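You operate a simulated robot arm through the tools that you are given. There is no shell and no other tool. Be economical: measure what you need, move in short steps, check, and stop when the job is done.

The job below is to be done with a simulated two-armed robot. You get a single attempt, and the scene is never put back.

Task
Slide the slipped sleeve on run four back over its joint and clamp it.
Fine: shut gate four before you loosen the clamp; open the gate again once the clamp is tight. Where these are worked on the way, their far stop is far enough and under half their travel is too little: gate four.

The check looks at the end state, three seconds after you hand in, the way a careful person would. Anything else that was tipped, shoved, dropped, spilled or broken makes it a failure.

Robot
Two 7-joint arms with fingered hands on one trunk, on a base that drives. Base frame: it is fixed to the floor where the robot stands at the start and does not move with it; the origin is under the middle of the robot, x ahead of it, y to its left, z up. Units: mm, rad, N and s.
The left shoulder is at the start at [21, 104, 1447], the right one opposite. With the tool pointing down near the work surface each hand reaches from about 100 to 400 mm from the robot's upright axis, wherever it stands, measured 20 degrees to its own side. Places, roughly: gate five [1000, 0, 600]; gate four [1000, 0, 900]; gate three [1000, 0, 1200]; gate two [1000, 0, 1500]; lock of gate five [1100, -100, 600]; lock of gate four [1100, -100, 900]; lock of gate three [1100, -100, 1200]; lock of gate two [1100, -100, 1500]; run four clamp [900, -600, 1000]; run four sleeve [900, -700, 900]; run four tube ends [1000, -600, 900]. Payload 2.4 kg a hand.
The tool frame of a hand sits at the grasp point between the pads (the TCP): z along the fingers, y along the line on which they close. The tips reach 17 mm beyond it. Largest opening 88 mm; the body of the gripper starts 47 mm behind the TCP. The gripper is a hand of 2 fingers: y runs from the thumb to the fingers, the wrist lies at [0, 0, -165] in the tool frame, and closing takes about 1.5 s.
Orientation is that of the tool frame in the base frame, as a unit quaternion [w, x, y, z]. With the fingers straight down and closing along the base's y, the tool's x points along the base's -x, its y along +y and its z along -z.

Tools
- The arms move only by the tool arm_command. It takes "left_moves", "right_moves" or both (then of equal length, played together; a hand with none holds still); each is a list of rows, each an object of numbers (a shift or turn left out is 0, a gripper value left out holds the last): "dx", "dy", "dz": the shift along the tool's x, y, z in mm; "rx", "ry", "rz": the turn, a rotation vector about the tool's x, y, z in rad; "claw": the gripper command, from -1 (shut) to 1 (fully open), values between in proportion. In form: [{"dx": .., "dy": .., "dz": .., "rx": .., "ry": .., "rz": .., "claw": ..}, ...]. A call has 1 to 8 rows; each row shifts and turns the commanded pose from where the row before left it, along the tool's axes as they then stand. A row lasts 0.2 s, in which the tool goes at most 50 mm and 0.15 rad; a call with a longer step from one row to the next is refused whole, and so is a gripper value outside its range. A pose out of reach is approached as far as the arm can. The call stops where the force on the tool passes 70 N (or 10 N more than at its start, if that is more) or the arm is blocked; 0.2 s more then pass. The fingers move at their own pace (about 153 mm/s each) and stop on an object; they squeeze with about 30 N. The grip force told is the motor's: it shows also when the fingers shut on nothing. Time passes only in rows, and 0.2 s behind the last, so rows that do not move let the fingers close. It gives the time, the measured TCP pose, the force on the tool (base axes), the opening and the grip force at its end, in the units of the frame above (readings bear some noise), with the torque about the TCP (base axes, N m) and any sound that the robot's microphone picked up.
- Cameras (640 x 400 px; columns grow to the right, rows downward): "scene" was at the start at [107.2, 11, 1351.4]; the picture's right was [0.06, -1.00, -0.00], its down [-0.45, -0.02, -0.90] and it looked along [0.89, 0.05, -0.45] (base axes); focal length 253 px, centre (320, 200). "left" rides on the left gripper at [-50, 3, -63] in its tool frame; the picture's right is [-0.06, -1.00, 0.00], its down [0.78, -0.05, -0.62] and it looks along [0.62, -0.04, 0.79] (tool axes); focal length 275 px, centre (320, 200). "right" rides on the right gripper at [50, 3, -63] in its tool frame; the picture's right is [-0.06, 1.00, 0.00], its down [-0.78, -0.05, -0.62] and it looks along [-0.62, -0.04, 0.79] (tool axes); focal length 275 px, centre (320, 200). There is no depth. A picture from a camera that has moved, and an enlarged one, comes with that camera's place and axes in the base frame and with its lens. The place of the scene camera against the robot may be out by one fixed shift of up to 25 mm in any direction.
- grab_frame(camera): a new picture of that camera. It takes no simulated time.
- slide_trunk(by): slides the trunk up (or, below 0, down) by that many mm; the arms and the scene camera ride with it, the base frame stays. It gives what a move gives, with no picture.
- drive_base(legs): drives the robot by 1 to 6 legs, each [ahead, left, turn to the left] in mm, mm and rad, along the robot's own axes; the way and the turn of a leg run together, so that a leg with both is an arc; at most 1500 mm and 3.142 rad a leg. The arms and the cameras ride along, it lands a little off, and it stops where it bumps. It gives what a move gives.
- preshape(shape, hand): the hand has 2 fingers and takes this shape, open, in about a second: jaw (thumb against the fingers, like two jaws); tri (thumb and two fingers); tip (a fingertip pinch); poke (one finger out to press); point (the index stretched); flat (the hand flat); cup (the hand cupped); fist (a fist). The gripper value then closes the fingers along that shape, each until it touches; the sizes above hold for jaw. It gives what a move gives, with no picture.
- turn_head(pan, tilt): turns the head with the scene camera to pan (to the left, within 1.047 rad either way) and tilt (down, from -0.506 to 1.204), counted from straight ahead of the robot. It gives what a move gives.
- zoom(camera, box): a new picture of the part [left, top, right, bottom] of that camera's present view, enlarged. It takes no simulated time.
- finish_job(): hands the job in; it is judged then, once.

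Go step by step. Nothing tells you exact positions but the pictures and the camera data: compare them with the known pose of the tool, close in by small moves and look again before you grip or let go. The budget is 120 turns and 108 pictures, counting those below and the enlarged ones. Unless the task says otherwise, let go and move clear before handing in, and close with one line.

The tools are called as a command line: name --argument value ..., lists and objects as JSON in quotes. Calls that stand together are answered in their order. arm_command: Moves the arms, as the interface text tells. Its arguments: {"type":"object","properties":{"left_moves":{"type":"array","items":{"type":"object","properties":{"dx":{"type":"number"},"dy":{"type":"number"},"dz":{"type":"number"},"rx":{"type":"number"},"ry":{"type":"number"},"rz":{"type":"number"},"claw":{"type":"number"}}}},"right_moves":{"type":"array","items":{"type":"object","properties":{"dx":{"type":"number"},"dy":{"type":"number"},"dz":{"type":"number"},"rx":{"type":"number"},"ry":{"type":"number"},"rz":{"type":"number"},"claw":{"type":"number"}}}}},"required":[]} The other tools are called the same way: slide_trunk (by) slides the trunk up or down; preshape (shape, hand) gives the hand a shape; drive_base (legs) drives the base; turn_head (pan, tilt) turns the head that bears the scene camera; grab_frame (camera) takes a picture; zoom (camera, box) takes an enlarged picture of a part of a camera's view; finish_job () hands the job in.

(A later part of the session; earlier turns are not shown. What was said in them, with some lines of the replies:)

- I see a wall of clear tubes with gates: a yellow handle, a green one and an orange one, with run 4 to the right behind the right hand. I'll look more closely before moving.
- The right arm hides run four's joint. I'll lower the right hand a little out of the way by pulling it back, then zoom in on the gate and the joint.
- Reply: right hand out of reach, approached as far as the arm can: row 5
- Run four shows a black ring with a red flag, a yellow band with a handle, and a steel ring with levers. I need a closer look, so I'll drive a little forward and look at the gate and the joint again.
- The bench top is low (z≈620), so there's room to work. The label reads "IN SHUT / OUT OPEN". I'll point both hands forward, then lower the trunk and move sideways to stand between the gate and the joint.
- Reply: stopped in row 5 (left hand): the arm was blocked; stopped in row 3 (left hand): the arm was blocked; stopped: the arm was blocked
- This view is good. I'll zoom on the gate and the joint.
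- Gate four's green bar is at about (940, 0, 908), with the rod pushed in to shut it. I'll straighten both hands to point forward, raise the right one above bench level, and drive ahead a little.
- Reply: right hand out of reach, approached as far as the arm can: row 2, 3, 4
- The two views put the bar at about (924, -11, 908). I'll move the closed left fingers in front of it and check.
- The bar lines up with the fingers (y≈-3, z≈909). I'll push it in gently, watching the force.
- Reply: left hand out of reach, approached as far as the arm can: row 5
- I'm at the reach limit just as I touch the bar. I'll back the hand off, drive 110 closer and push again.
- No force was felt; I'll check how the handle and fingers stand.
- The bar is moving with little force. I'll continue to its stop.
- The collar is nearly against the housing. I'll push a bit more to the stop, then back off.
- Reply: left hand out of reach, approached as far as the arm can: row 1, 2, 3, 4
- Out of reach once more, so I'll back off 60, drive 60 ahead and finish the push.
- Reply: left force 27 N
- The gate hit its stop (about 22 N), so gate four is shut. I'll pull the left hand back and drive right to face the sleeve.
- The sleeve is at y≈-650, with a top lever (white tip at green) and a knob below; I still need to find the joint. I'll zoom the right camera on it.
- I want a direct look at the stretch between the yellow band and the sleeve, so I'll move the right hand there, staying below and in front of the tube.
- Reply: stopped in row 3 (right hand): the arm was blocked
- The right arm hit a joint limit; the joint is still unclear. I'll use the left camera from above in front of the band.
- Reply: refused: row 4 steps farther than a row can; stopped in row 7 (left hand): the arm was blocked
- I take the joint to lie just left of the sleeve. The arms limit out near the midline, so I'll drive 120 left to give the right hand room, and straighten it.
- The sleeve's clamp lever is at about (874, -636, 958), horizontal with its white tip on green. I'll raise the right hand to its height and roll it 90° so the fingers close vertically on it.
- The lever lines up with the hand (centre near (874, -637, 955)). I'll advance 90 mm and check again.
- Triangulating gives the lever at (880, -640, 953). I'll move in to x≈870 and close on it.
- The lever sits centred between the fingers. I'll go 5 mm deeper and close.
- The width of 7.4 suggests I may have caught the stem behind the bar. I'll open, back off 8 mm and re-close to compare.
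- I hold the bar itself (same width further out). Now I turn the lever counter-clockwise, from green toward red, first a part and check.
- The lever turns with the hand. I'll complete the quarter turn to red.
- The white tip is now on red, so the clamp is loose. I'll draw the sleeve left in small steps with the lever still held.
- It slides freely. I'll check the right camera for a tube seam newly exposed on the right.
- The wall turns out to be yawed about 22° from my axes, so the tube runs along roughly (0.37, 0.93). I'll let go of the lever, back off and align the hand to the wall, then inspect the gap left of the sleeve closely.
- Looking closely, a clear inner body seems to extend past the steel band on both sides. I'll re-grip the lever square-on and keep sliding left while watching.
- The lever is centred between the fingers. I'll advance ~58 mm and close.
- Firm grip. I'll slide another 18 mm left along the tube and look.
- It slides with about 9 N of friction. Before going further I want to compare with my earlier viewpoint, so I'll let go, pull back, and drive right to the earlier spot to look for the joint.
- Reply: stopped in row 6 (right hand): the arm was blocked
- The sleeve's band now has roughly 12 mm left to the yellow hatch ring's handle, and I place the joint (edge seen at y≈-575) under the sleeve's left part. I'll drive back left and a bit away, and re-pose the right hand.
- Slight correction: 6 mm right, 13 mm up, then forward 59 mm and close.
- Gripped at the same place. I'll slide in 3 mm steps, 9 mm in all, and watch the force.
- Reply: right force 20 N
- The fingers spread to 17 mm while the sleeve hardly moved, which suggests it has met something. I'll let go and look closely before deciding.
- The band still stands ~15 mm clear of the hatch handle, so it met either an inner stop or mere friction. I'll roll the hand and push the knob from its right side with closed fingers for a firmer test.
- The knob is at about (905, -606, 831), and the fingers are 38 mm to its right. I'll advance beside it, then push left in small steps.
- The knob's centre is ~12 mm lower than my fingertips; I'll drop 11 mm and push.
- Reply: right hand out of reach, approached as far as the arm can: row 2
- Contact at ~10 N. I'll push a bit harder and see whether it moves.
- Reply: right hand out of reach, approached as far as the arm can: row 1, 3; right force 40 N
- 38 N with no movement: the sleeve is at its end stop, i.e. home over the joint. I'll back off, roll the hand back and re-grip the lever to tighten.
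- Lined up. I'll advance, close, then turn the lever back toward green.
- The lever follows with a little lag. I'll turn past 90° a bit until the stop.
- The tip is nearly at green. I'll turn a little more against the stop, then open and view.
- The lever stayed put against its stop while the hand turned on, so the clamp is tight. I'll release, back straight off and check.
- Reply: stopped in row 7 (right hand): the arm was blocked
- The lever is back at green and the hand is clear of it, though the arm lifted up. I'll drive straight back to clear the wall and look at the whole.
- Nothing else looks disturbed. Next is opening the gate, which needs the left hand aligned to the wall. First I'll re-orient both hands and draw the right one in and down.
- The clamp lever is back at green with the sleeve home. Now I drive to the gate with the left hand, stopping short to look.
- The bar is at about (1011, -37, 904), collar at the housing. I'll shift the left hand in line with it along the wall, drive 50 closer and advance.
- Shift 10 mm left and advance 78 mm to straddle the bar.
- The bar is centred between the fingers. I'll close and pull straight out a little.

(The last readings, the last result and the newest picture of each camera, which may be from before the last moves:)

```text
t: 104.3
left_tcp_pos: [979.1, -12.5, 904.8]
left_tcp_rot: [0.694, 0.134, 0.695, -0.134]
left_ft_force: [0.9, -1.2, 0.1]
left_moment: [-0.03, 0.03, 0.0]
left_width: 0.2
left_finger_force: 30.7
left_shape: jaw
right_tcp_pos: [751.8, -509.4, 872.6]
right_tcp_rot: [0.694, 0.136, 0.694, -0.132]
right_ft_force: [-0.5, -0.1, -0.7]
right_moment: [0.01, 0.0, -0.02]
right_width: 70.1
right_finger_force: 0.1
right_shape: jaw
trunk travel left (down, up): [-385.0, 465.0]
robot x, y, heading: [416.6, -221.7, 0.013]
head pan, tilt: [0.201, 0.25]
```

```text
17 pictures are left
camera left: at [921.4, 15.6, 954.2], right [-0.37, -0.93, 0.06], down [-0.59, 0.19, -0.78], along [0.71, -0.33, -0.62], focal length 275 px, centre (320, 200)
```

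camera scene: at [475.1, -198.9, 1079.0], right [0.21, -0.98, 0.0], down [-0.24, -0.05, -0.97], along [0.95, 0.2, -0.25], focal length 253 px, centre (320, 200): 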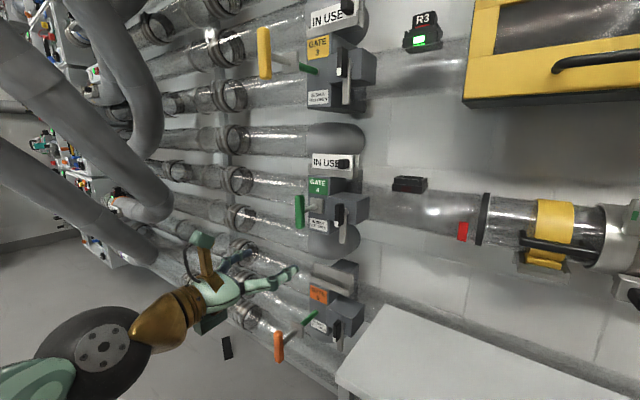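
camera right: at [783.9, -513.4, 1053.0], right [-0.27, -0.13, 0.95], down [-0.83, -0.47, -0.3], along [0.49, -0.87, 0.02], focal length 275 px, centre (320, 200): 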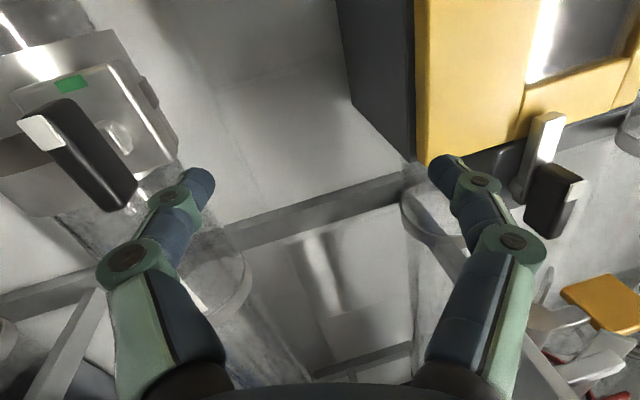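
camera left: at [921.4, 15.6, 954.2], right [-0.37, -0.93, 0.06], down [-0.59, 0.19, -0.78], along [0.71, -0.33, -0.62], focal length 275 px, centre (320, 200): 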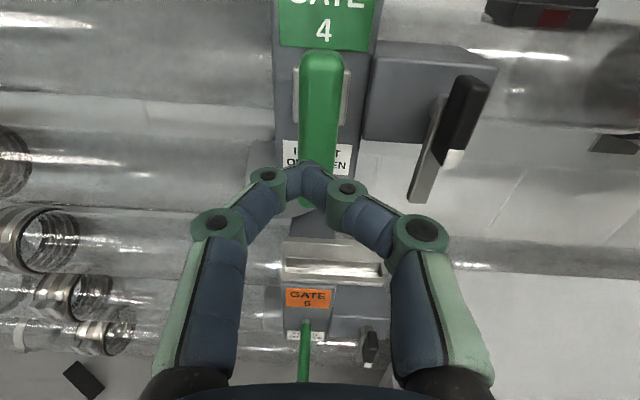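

I closed just short of the bar; it sits deeper, at x≈1043. I'll drive 30 closer, open to ~40 mm, and go further in.

arm_command --left_moves '[{"dz": -20, "claw": -0.05}, {"dz": -10}, {}]'

drive_base --legs '[[30, 0, -0.009]]'

grab_frame --camera "left"

```text
t: 105.2
left_tcp_pos: [953.4, -1.0, 904.9]
left_tcp_rot: [0.694, 0.134, 0.694, -0.134]
left_ft_force: [-0.1, -0.8, 0.3]
left_moment: [0.0, 0.0, -0.04]
left_width: 41.3
left_finger_force: 0.0
left_shape: jaw
right_tcp_pos: [752.5, -508.0, 871.5]
right_tcp_rot: [0.694, 0.137, 0.694, -0.132]
right_ft_force: [0.4, 0.9, 0.1]
right_moment: [-0.01, 0.01, 0.0]
right_width: 70.2
right_finger_force: 0.1
right_shape: jaw
trunk travel left (down, up): [-385.0, 465.0]
robot x, y, heading: [412.3, -222.9, 0.01]
head pan, tilt: [0.201, 0.25]
```

```text
t: 106.0
left_tcp_pos: [985.6, -5.5, 904.1]
left_tcp_rot: [0.694, 0.138, 0.693, -0.138]
left_ft_force: [0.1, 0.4, -0.7]
left_moment: [-0.02, 0.01, -0.04]
left_width: 41.2
left_finger_force: 0.1
left_shape: jaw
right_tcp_pos: [778.4, -511.1, 872.1]
right_tcp_rot: [0.693, 0.139, 0.694, -0.136]
right_ft_force: [-0.7, -0.8, -0.1]
right_moment: [-0.01, 0.0, 0.01]
right_width: 70.3
right_finger_force: 0.1
right_shape: jaw
trunk travel left (down, up): [-385.0, 465.0]
robot x, y, heading: [443.5, -228.8, -0.001]
head pan, tilt: [0.201, 0.25]
```

```text
16 pictures are left
camera left: at [926.7, 22.0, 954.2], right [-0.38, -0.92, 0.06], down [-0.59, 0.19, -0.78], along [0.71, -0.34, -0.62], focal length 275 px, centre (320, 200)
```

left: 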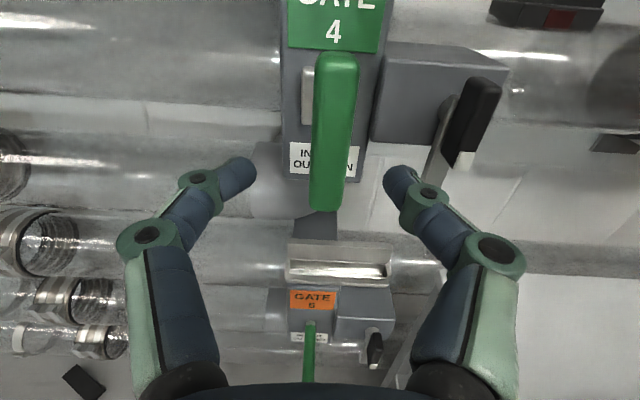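

arm_command --left_moves '[{"dy": -6, "dx": 8}, {"dz": 25}, {"dz": 25}, {"dz": 14}, {}]'

grab_frame --camera "left"

```text
t: 107.2
left_tcp_pos: [1042.9, -36.9, 896.9]
left_tcp_rot: [0.693, 0.138, 0.694, -0.138]
left_ft_force: [0.1, 0.9, -0.5]
left_moment: [-0.02, -0.01, 0.0]
left_width: 41.5
left_finger_force: 0.0
left_shape: jaw
right_tcp_pos: [779.4, -510.5, 871.9]
right_tcp_rot: [0.693, 0.141, 0.694, -0.137]
right_ft_force: [-0.6, -0.3, 0.0]
right_moment: [0.01, 0.01, 0.04]
right_width: 70.6
right_finger_force: 0.1
right_shape: jaw
trunk travel left (down, up): [-385.0, 465.0]
robot x, y, heading: [439.3, -224.2, -0.005]
head pan, tilt: [0.201, 0.25]
```

```text
15 pictures are left
camera left: at [984.6, -9.0, 947.0], right [-0.38, -0.92, 0.06], down [-0.59, 0.19, -0.78], along [0.71, -0.34, -0.62], focal length 275 px, centre (320, 200)
```

left: 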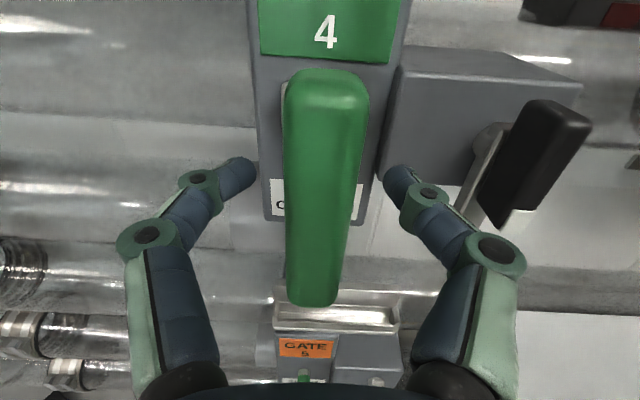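

arm_command --left_moves '[{"dz": 9}, {"claw": -1}, {}, {}, {}, {}, {}]'

```text
t: 108.8
left_tcp_pos: [1051.4, -40.1, 899.2]
left_tcp_rot: [0.694, 0.138, 0.693, -0.138]
left_ft_force: [4.6, -4.6, 11.0]
left_moment: [-0.07, -0.08, -0.01]
left_width: 2.9
left_finger_force: 30.1
left_shape: jaw
right_tcp_pos: [779.9, -512.5, 872.5]
right_tcp_rot: [0.693, 0.14, 0.694, -0.136]
right_ft_force: [0.1, 0.3, 0.6]
right_moment: [0.0, 0.03, -0.03]
right_width: 70.2
right_finger_force: 0.1
right_shape: jaw
trunk travel left (down, up): [-385.0, 465.0]
robot x, y, heading: [444.8, -220.0, -0.002]
head pan, tilt: [0.201, 0.25]
```

grab_frame --camera "left"

zoom --camera "scene" --box '[230, 150, 390, 250]'

```text
14 pictures are left
camera left: at [992.0, -13.0, 948.3], right [-0.38, -0.92, 0.06], down [-0.59, 0.19, -0.79], along [0.71, -0.34, -0.62], focal length 275 px, centre (320, 200)
```

left: 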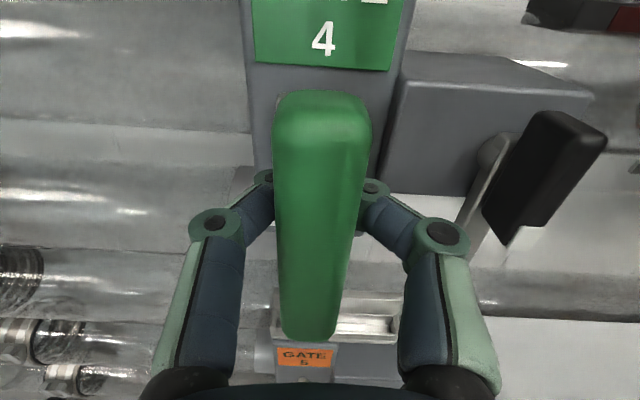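

```text
4.00 times, centred on (310, 200) of scene
camera zoom: at [554.7, -200.4, 1079.1], right [0.2, -0.98, 0.0], down [-0.24, -0.05, -0.97], along [0.95, 0.19, -0.25], focal length 1012 px, centre (360, 200)
```

zoom: 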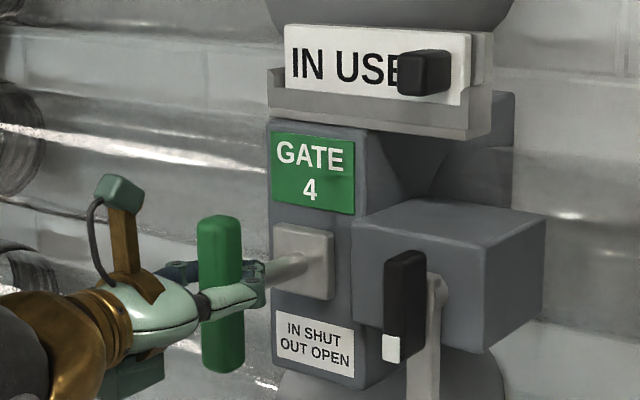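

The fingers have closed on the rod right behind the bar, so pulling catches the bar; the collar is flush, confirming it was fully shut. Now I pull straight out.

arm_command --left_moves '[{"dz": -12}, {"dz": -14}, {"dz": -14}, {"dz": -14}, {"dz": -14}, {"dz": -12}, {}]'

zoom --camera "scene" --box '[190, 150, 390, 275]'

```text
t: 110.4
left_tcp_pos: [973.7, -7.6, 898.9]
left_tcp_rot: [0.695, 0.138, 0.692, -0.137]
left_ft_force: [-0.7, -0.6, 21.8]
left_moment: [-0.13, -0.18, -0.04]
left_width: 3.4
left_finger_force: 29.6
left_shape: jaw
right_tcp_pos: [778.1, -511.6, 871.8]
right_tcp_rot: [0.694, 0.141, 0.693, -0.136]
right_ft_force: [-0.3, -0.4, 0.3]
right_moment: [0.04, -0.01, -0.02]
right_width: 70.4
right_finger_force: 0.0
right_shape: jaw
trunk travel left (down, up): [-385.0, 465.0]
robot x, y, heading: [444.2, -226.9, -0.003]
head pan, tilt: [0.201, 0.25]
```

```text
3.20 times, centred on (290, 212) of scene
camera zoom: at [553.3, -200.0, 1079.3], right [0.2, -0.98, 0.0], down [-0.24, -0.05, -0.97], along [0.95, 0.19, -0.25], focal length 809 px, centre (416, 160)
```

zoom: 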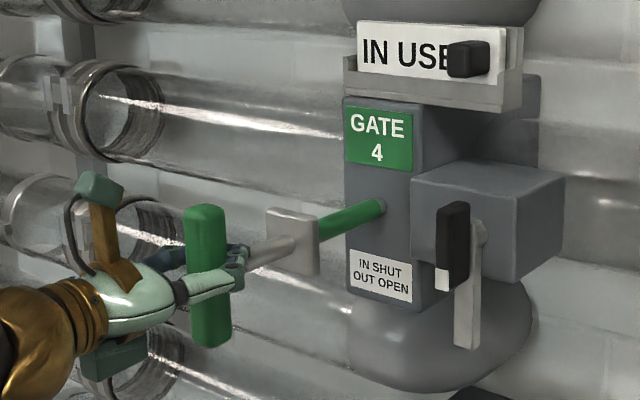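

It comes out well. The rod presses up on the fingers, so I'll raise 5 mm and keep pulling to the outer stop.

arm_command --left_moves '[{"dz": -6, "dx": -5}, {"dz": -8}, {"dz": -8}, {"dz": -8}, {"dz": -8}, {}]'

zoom --camera "scene" --box '[190, 150, 390, 275]'

```text
t: 111.2
left_tcp_pos: [966.0, -7.4, 900.4]
left_tcp_rot: [0.693, 0.139, 0.693, -0.142]
left_ft_force: [43.7, -12.2, -7.5]
left_moment: [-0.02, 0.03, -0.26]
left_width: 0.1
left_finger_force: 30.2
left_shape: jaw
right_tcp_pos: [784.1, -515.4, 869.2]
right_tcp_rot: [0.691, 0.141, 0.695, -0.139]
right_ft_force: [-0.1, -0.2, -0.8]
right_moment: [0.0, 0.0, 0.0]
right_width: 70.3
right_finger_force: 0.1
right_shape: jaw
trunk travel left (down, up): [-385.0, 465.0]
robot x, y, heading: [449.3, -224.4, -0.006]
head pan, tilt: [0.201, 0.25]
stopped in row 3 (left hand): the force on the tool passed its limit (the readings are from after the stop); the commanded pose is now the measured one
```

```text
3.20 times, centred on (290, 212) of scene
camera zoom: at [562.3, -201.7, 1077.9], right [0.19, -0.98, 0.0], down [-0.25, -0.05, -0.97], along [0.95, 0.19, -0.25], focal length 809 px, centre (416, 160)
```

zoom: 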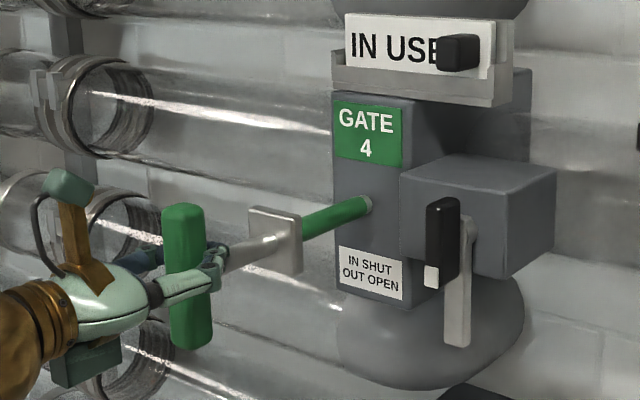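

The pull met the outer stop after ~92 mm, so gate four is open again. I'll ease off, open the fingers and back out past the bar.

arm_command --left_moves '[{"dz": 3}, {"claw": 0.1}, {}, {}, {}]'

grab_frame --camera "left"

```text
t: 112.4
left_tcp_pos: [961.6, -7.9, 903.5]
left_tcp_rot: [0.694, 0.139, 0.692, -0.141]
left_ft_force: [-0.3, 0.0, -0.7]
left_moment: [0.01, 0.03, 0.01]
left_width: 47.6
left_finger_force: 0.0
left_shape: jaw
right_tcp_pos: [779.0, -513.6, 871.3]
right_tcp_rot: [0.693, 0.141, 0.694, -0.137]
right_ft_force: [0.0, 0.1, -0.2]
right_moment: [0.03, -0.02, -0.02]
right_width: 70.4
right_finger_force: 0.0
right_shape: jaw
trunk travel left (down, up): [-385.0, 465.0]
robot x, y, heading: [442.8, -226.9, -0.007]
head pan, tilt: [0.201, 0.25]
```

```text
10 pictures are left
camera left: at [904.9, 21.7, 951.9], right [-0.39, -0.92, 0.06], down [-0.59, 0.19, -0.79], along [0.71, -0.34, -0.61], focal length 275 px, centre (320, 200)
```

left: 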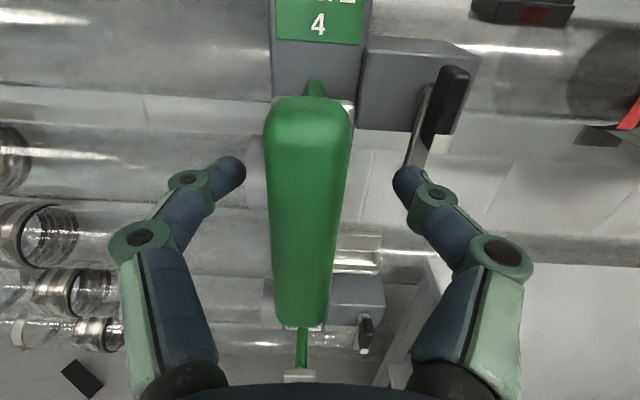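

The fingers clear the bar on both sides. I'll back straight out and then drive away.

arm_command --left_moves '[{"dy": 3}, {"dz": -30}, {"dz": -40}, {"dz": -40}, {}]'

drive_base --legs '[[-230, 0, 0]]'

grab_frame --camera "scene"

turn_head --pan -0.4 --tilt 0.25

grab_frame --camera "scene"

```text
t: 113.6
left_tcp_pos: [861.6, 38.5, 902.9]
left_tcp_rot: [0.695, 0.139, 0.691, -0.141]
left_ft_force: [0.3, 0.2, -0.1]
left_moment: [-0.01, 0.03, 0.01]
left_width: 48.0
left_finger_force: 0.0
left_shape: jaw
right_tcp_pos: [778.7, -514.2, 872.3]
right_tcp_rot: [0.693, 0.141, 0.693, -0.137]
right_ft_force: [0.1, -0.3, -0.3]
right_moment: [-0.01, 0.05, -0.01]
right_width: 70.4
right_finger_force: 0.1
right_shape: jaw
trunk travel left (down, up): [-385.0, 465.0]
robot x, y, heading: [445.1, -222.5, -0.004]
head pan, tilt: [0.201, 0.25]
```

```text
t: 115.3
left_tcp_pos: [633.8, 37.4, 902.3]
left_tcp_rot: [0.693, 0.141, 0.692, -0.142]
left_ft_force: [0.8, 0.2, -0.7]
left_moment: [0.01, 0.01, -0.03]
left_width: 47.9
left_finger_force: 0.1
left_shape: jaw
right_tcp_pos: [549.3, -512.5, 871.1]
right_tcp_rot: [0.693, 0.142, 0.693, -0.139]
right_ft_force: [-0.3, 0.8, -0.4]
right_moment: [0.01, 0.02, 0.01]
right_width: 70.3
right_finger_force: 0.0
right_shape: jaw
trunk travel left (down, up): [-385.0, 465.0]
robot x, y, heading: [215.5, -224.9, -0.008]
head pan, tilt: [0.201, 0.25]
```

```text
9 pictures are left
camera scene: at [327.0, -199.0, 1079.0], right [0.19, -0.98, 0.0], down [-0.24, -0.05, -0.97], along [0.95, 0.18, -0.25], focal length 253 px, centre (320, 200)
```

scene: 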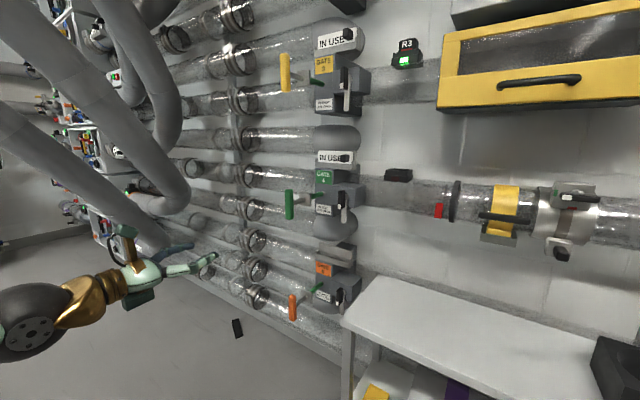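

```text
t: 116.3
left_tcp_pos: [634.7, 39.0, 902.1]
left_tcp_rot: [0.694, 0.141, 0.692, -0.143]
left_ft_force: [-0.2, 0.1, 0.0]
left_moment: [-0.02, 0.01, 0.01]
left_width: 48.3
left_finger_force: 0.0
left_shape: jaw
right_tcp_pos: [548.8, -513.0, 870.7]
right_tcp_rot: [0.693, 0.142, 0.693, -0.138]
right_ft_force: [-0.7, -0.2, 0.0]
right_moment: [0.0, 0.01, -0.04]
right_width: 70.4
right_finger_force: 0.0
right_shape: jaw
trunk travel left (down, up): [-385.0, 465.0]
robot x, y, heading: [217.0, -219.0, -0.01]
head pan, tilt: [-0.4, 0.25]
```

```text
8 pictures are left
camera scene: at [321.0, -253.9, 1078.9], right [-0.4, -0.92, 0.0], down [-0.23, 0.1, -0.97], along [0.89, -0.39, -0.25], focal length 253 px, centre (320, 200)
```

scene: 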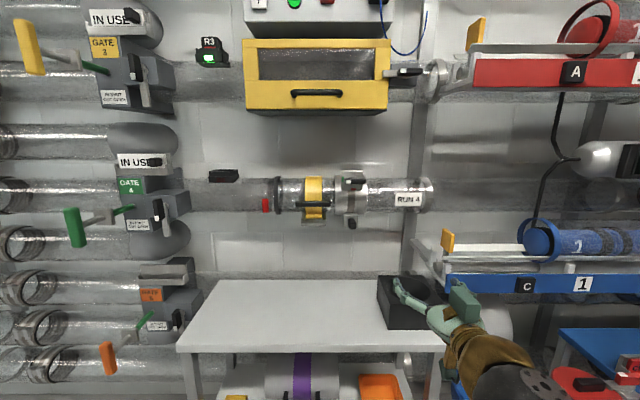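

zoom --camera "scene" --box '[200, 160, 440, 240]'

zoom --camera "scene" --box '[300, 165, 400, 235]'

```text
2.67 times, centred on (320, 200) of scene
camera zoom: at [321.0, -253.9, 1078.9], right [-0.4, -0.92, 0.0], down [-0.23, 0.1, -0.97], along [0.89, -0.39, -0.25], focal length 674 px, centre (320, 200)
```

zoom: 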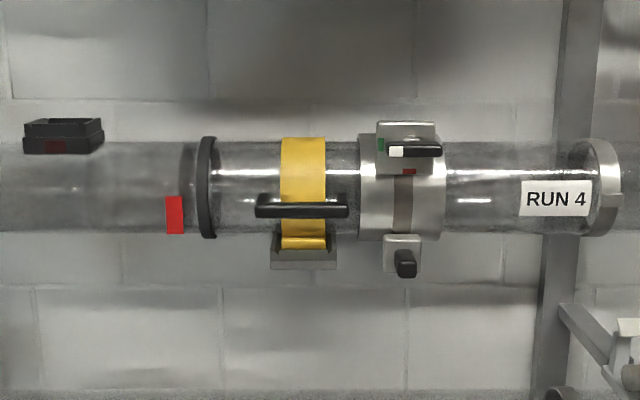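

```text
5.71 times, centred on (350, 200) of scene
camera zoom: at [321.0, -253.9, 1078.9], right [-0.4, -0.92, 0.0], down [-0.23, 0.1, -0.97], along [0.89, -0.39, -0.25], focal length 1445 px, centre (149, 200)
```

zoom: 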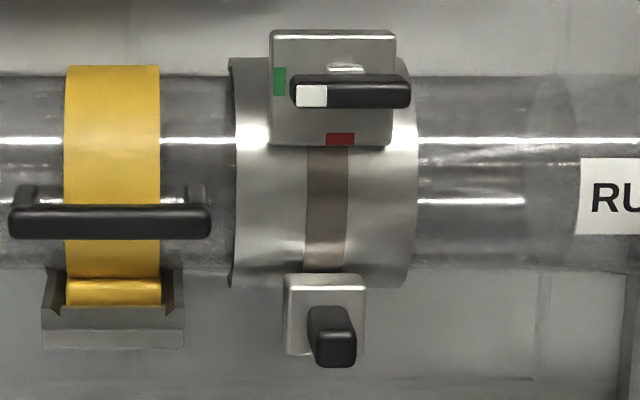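

The last views show the sleeve at its stop over the joint, the clamp lever on green, gate four pulled fully out, and both hands clear of the wall. I'm handing in.

finish_job

```text
The job is handed in.
```

I shut gate four, slid the run four sleeve about 40 mm left to a hard stop, turned the clamp lever back to green, and pulled gate four open again. I never saw the tube joint itself. That the sleeve now covers it rests on that stop and on the tube-end position given in the task.
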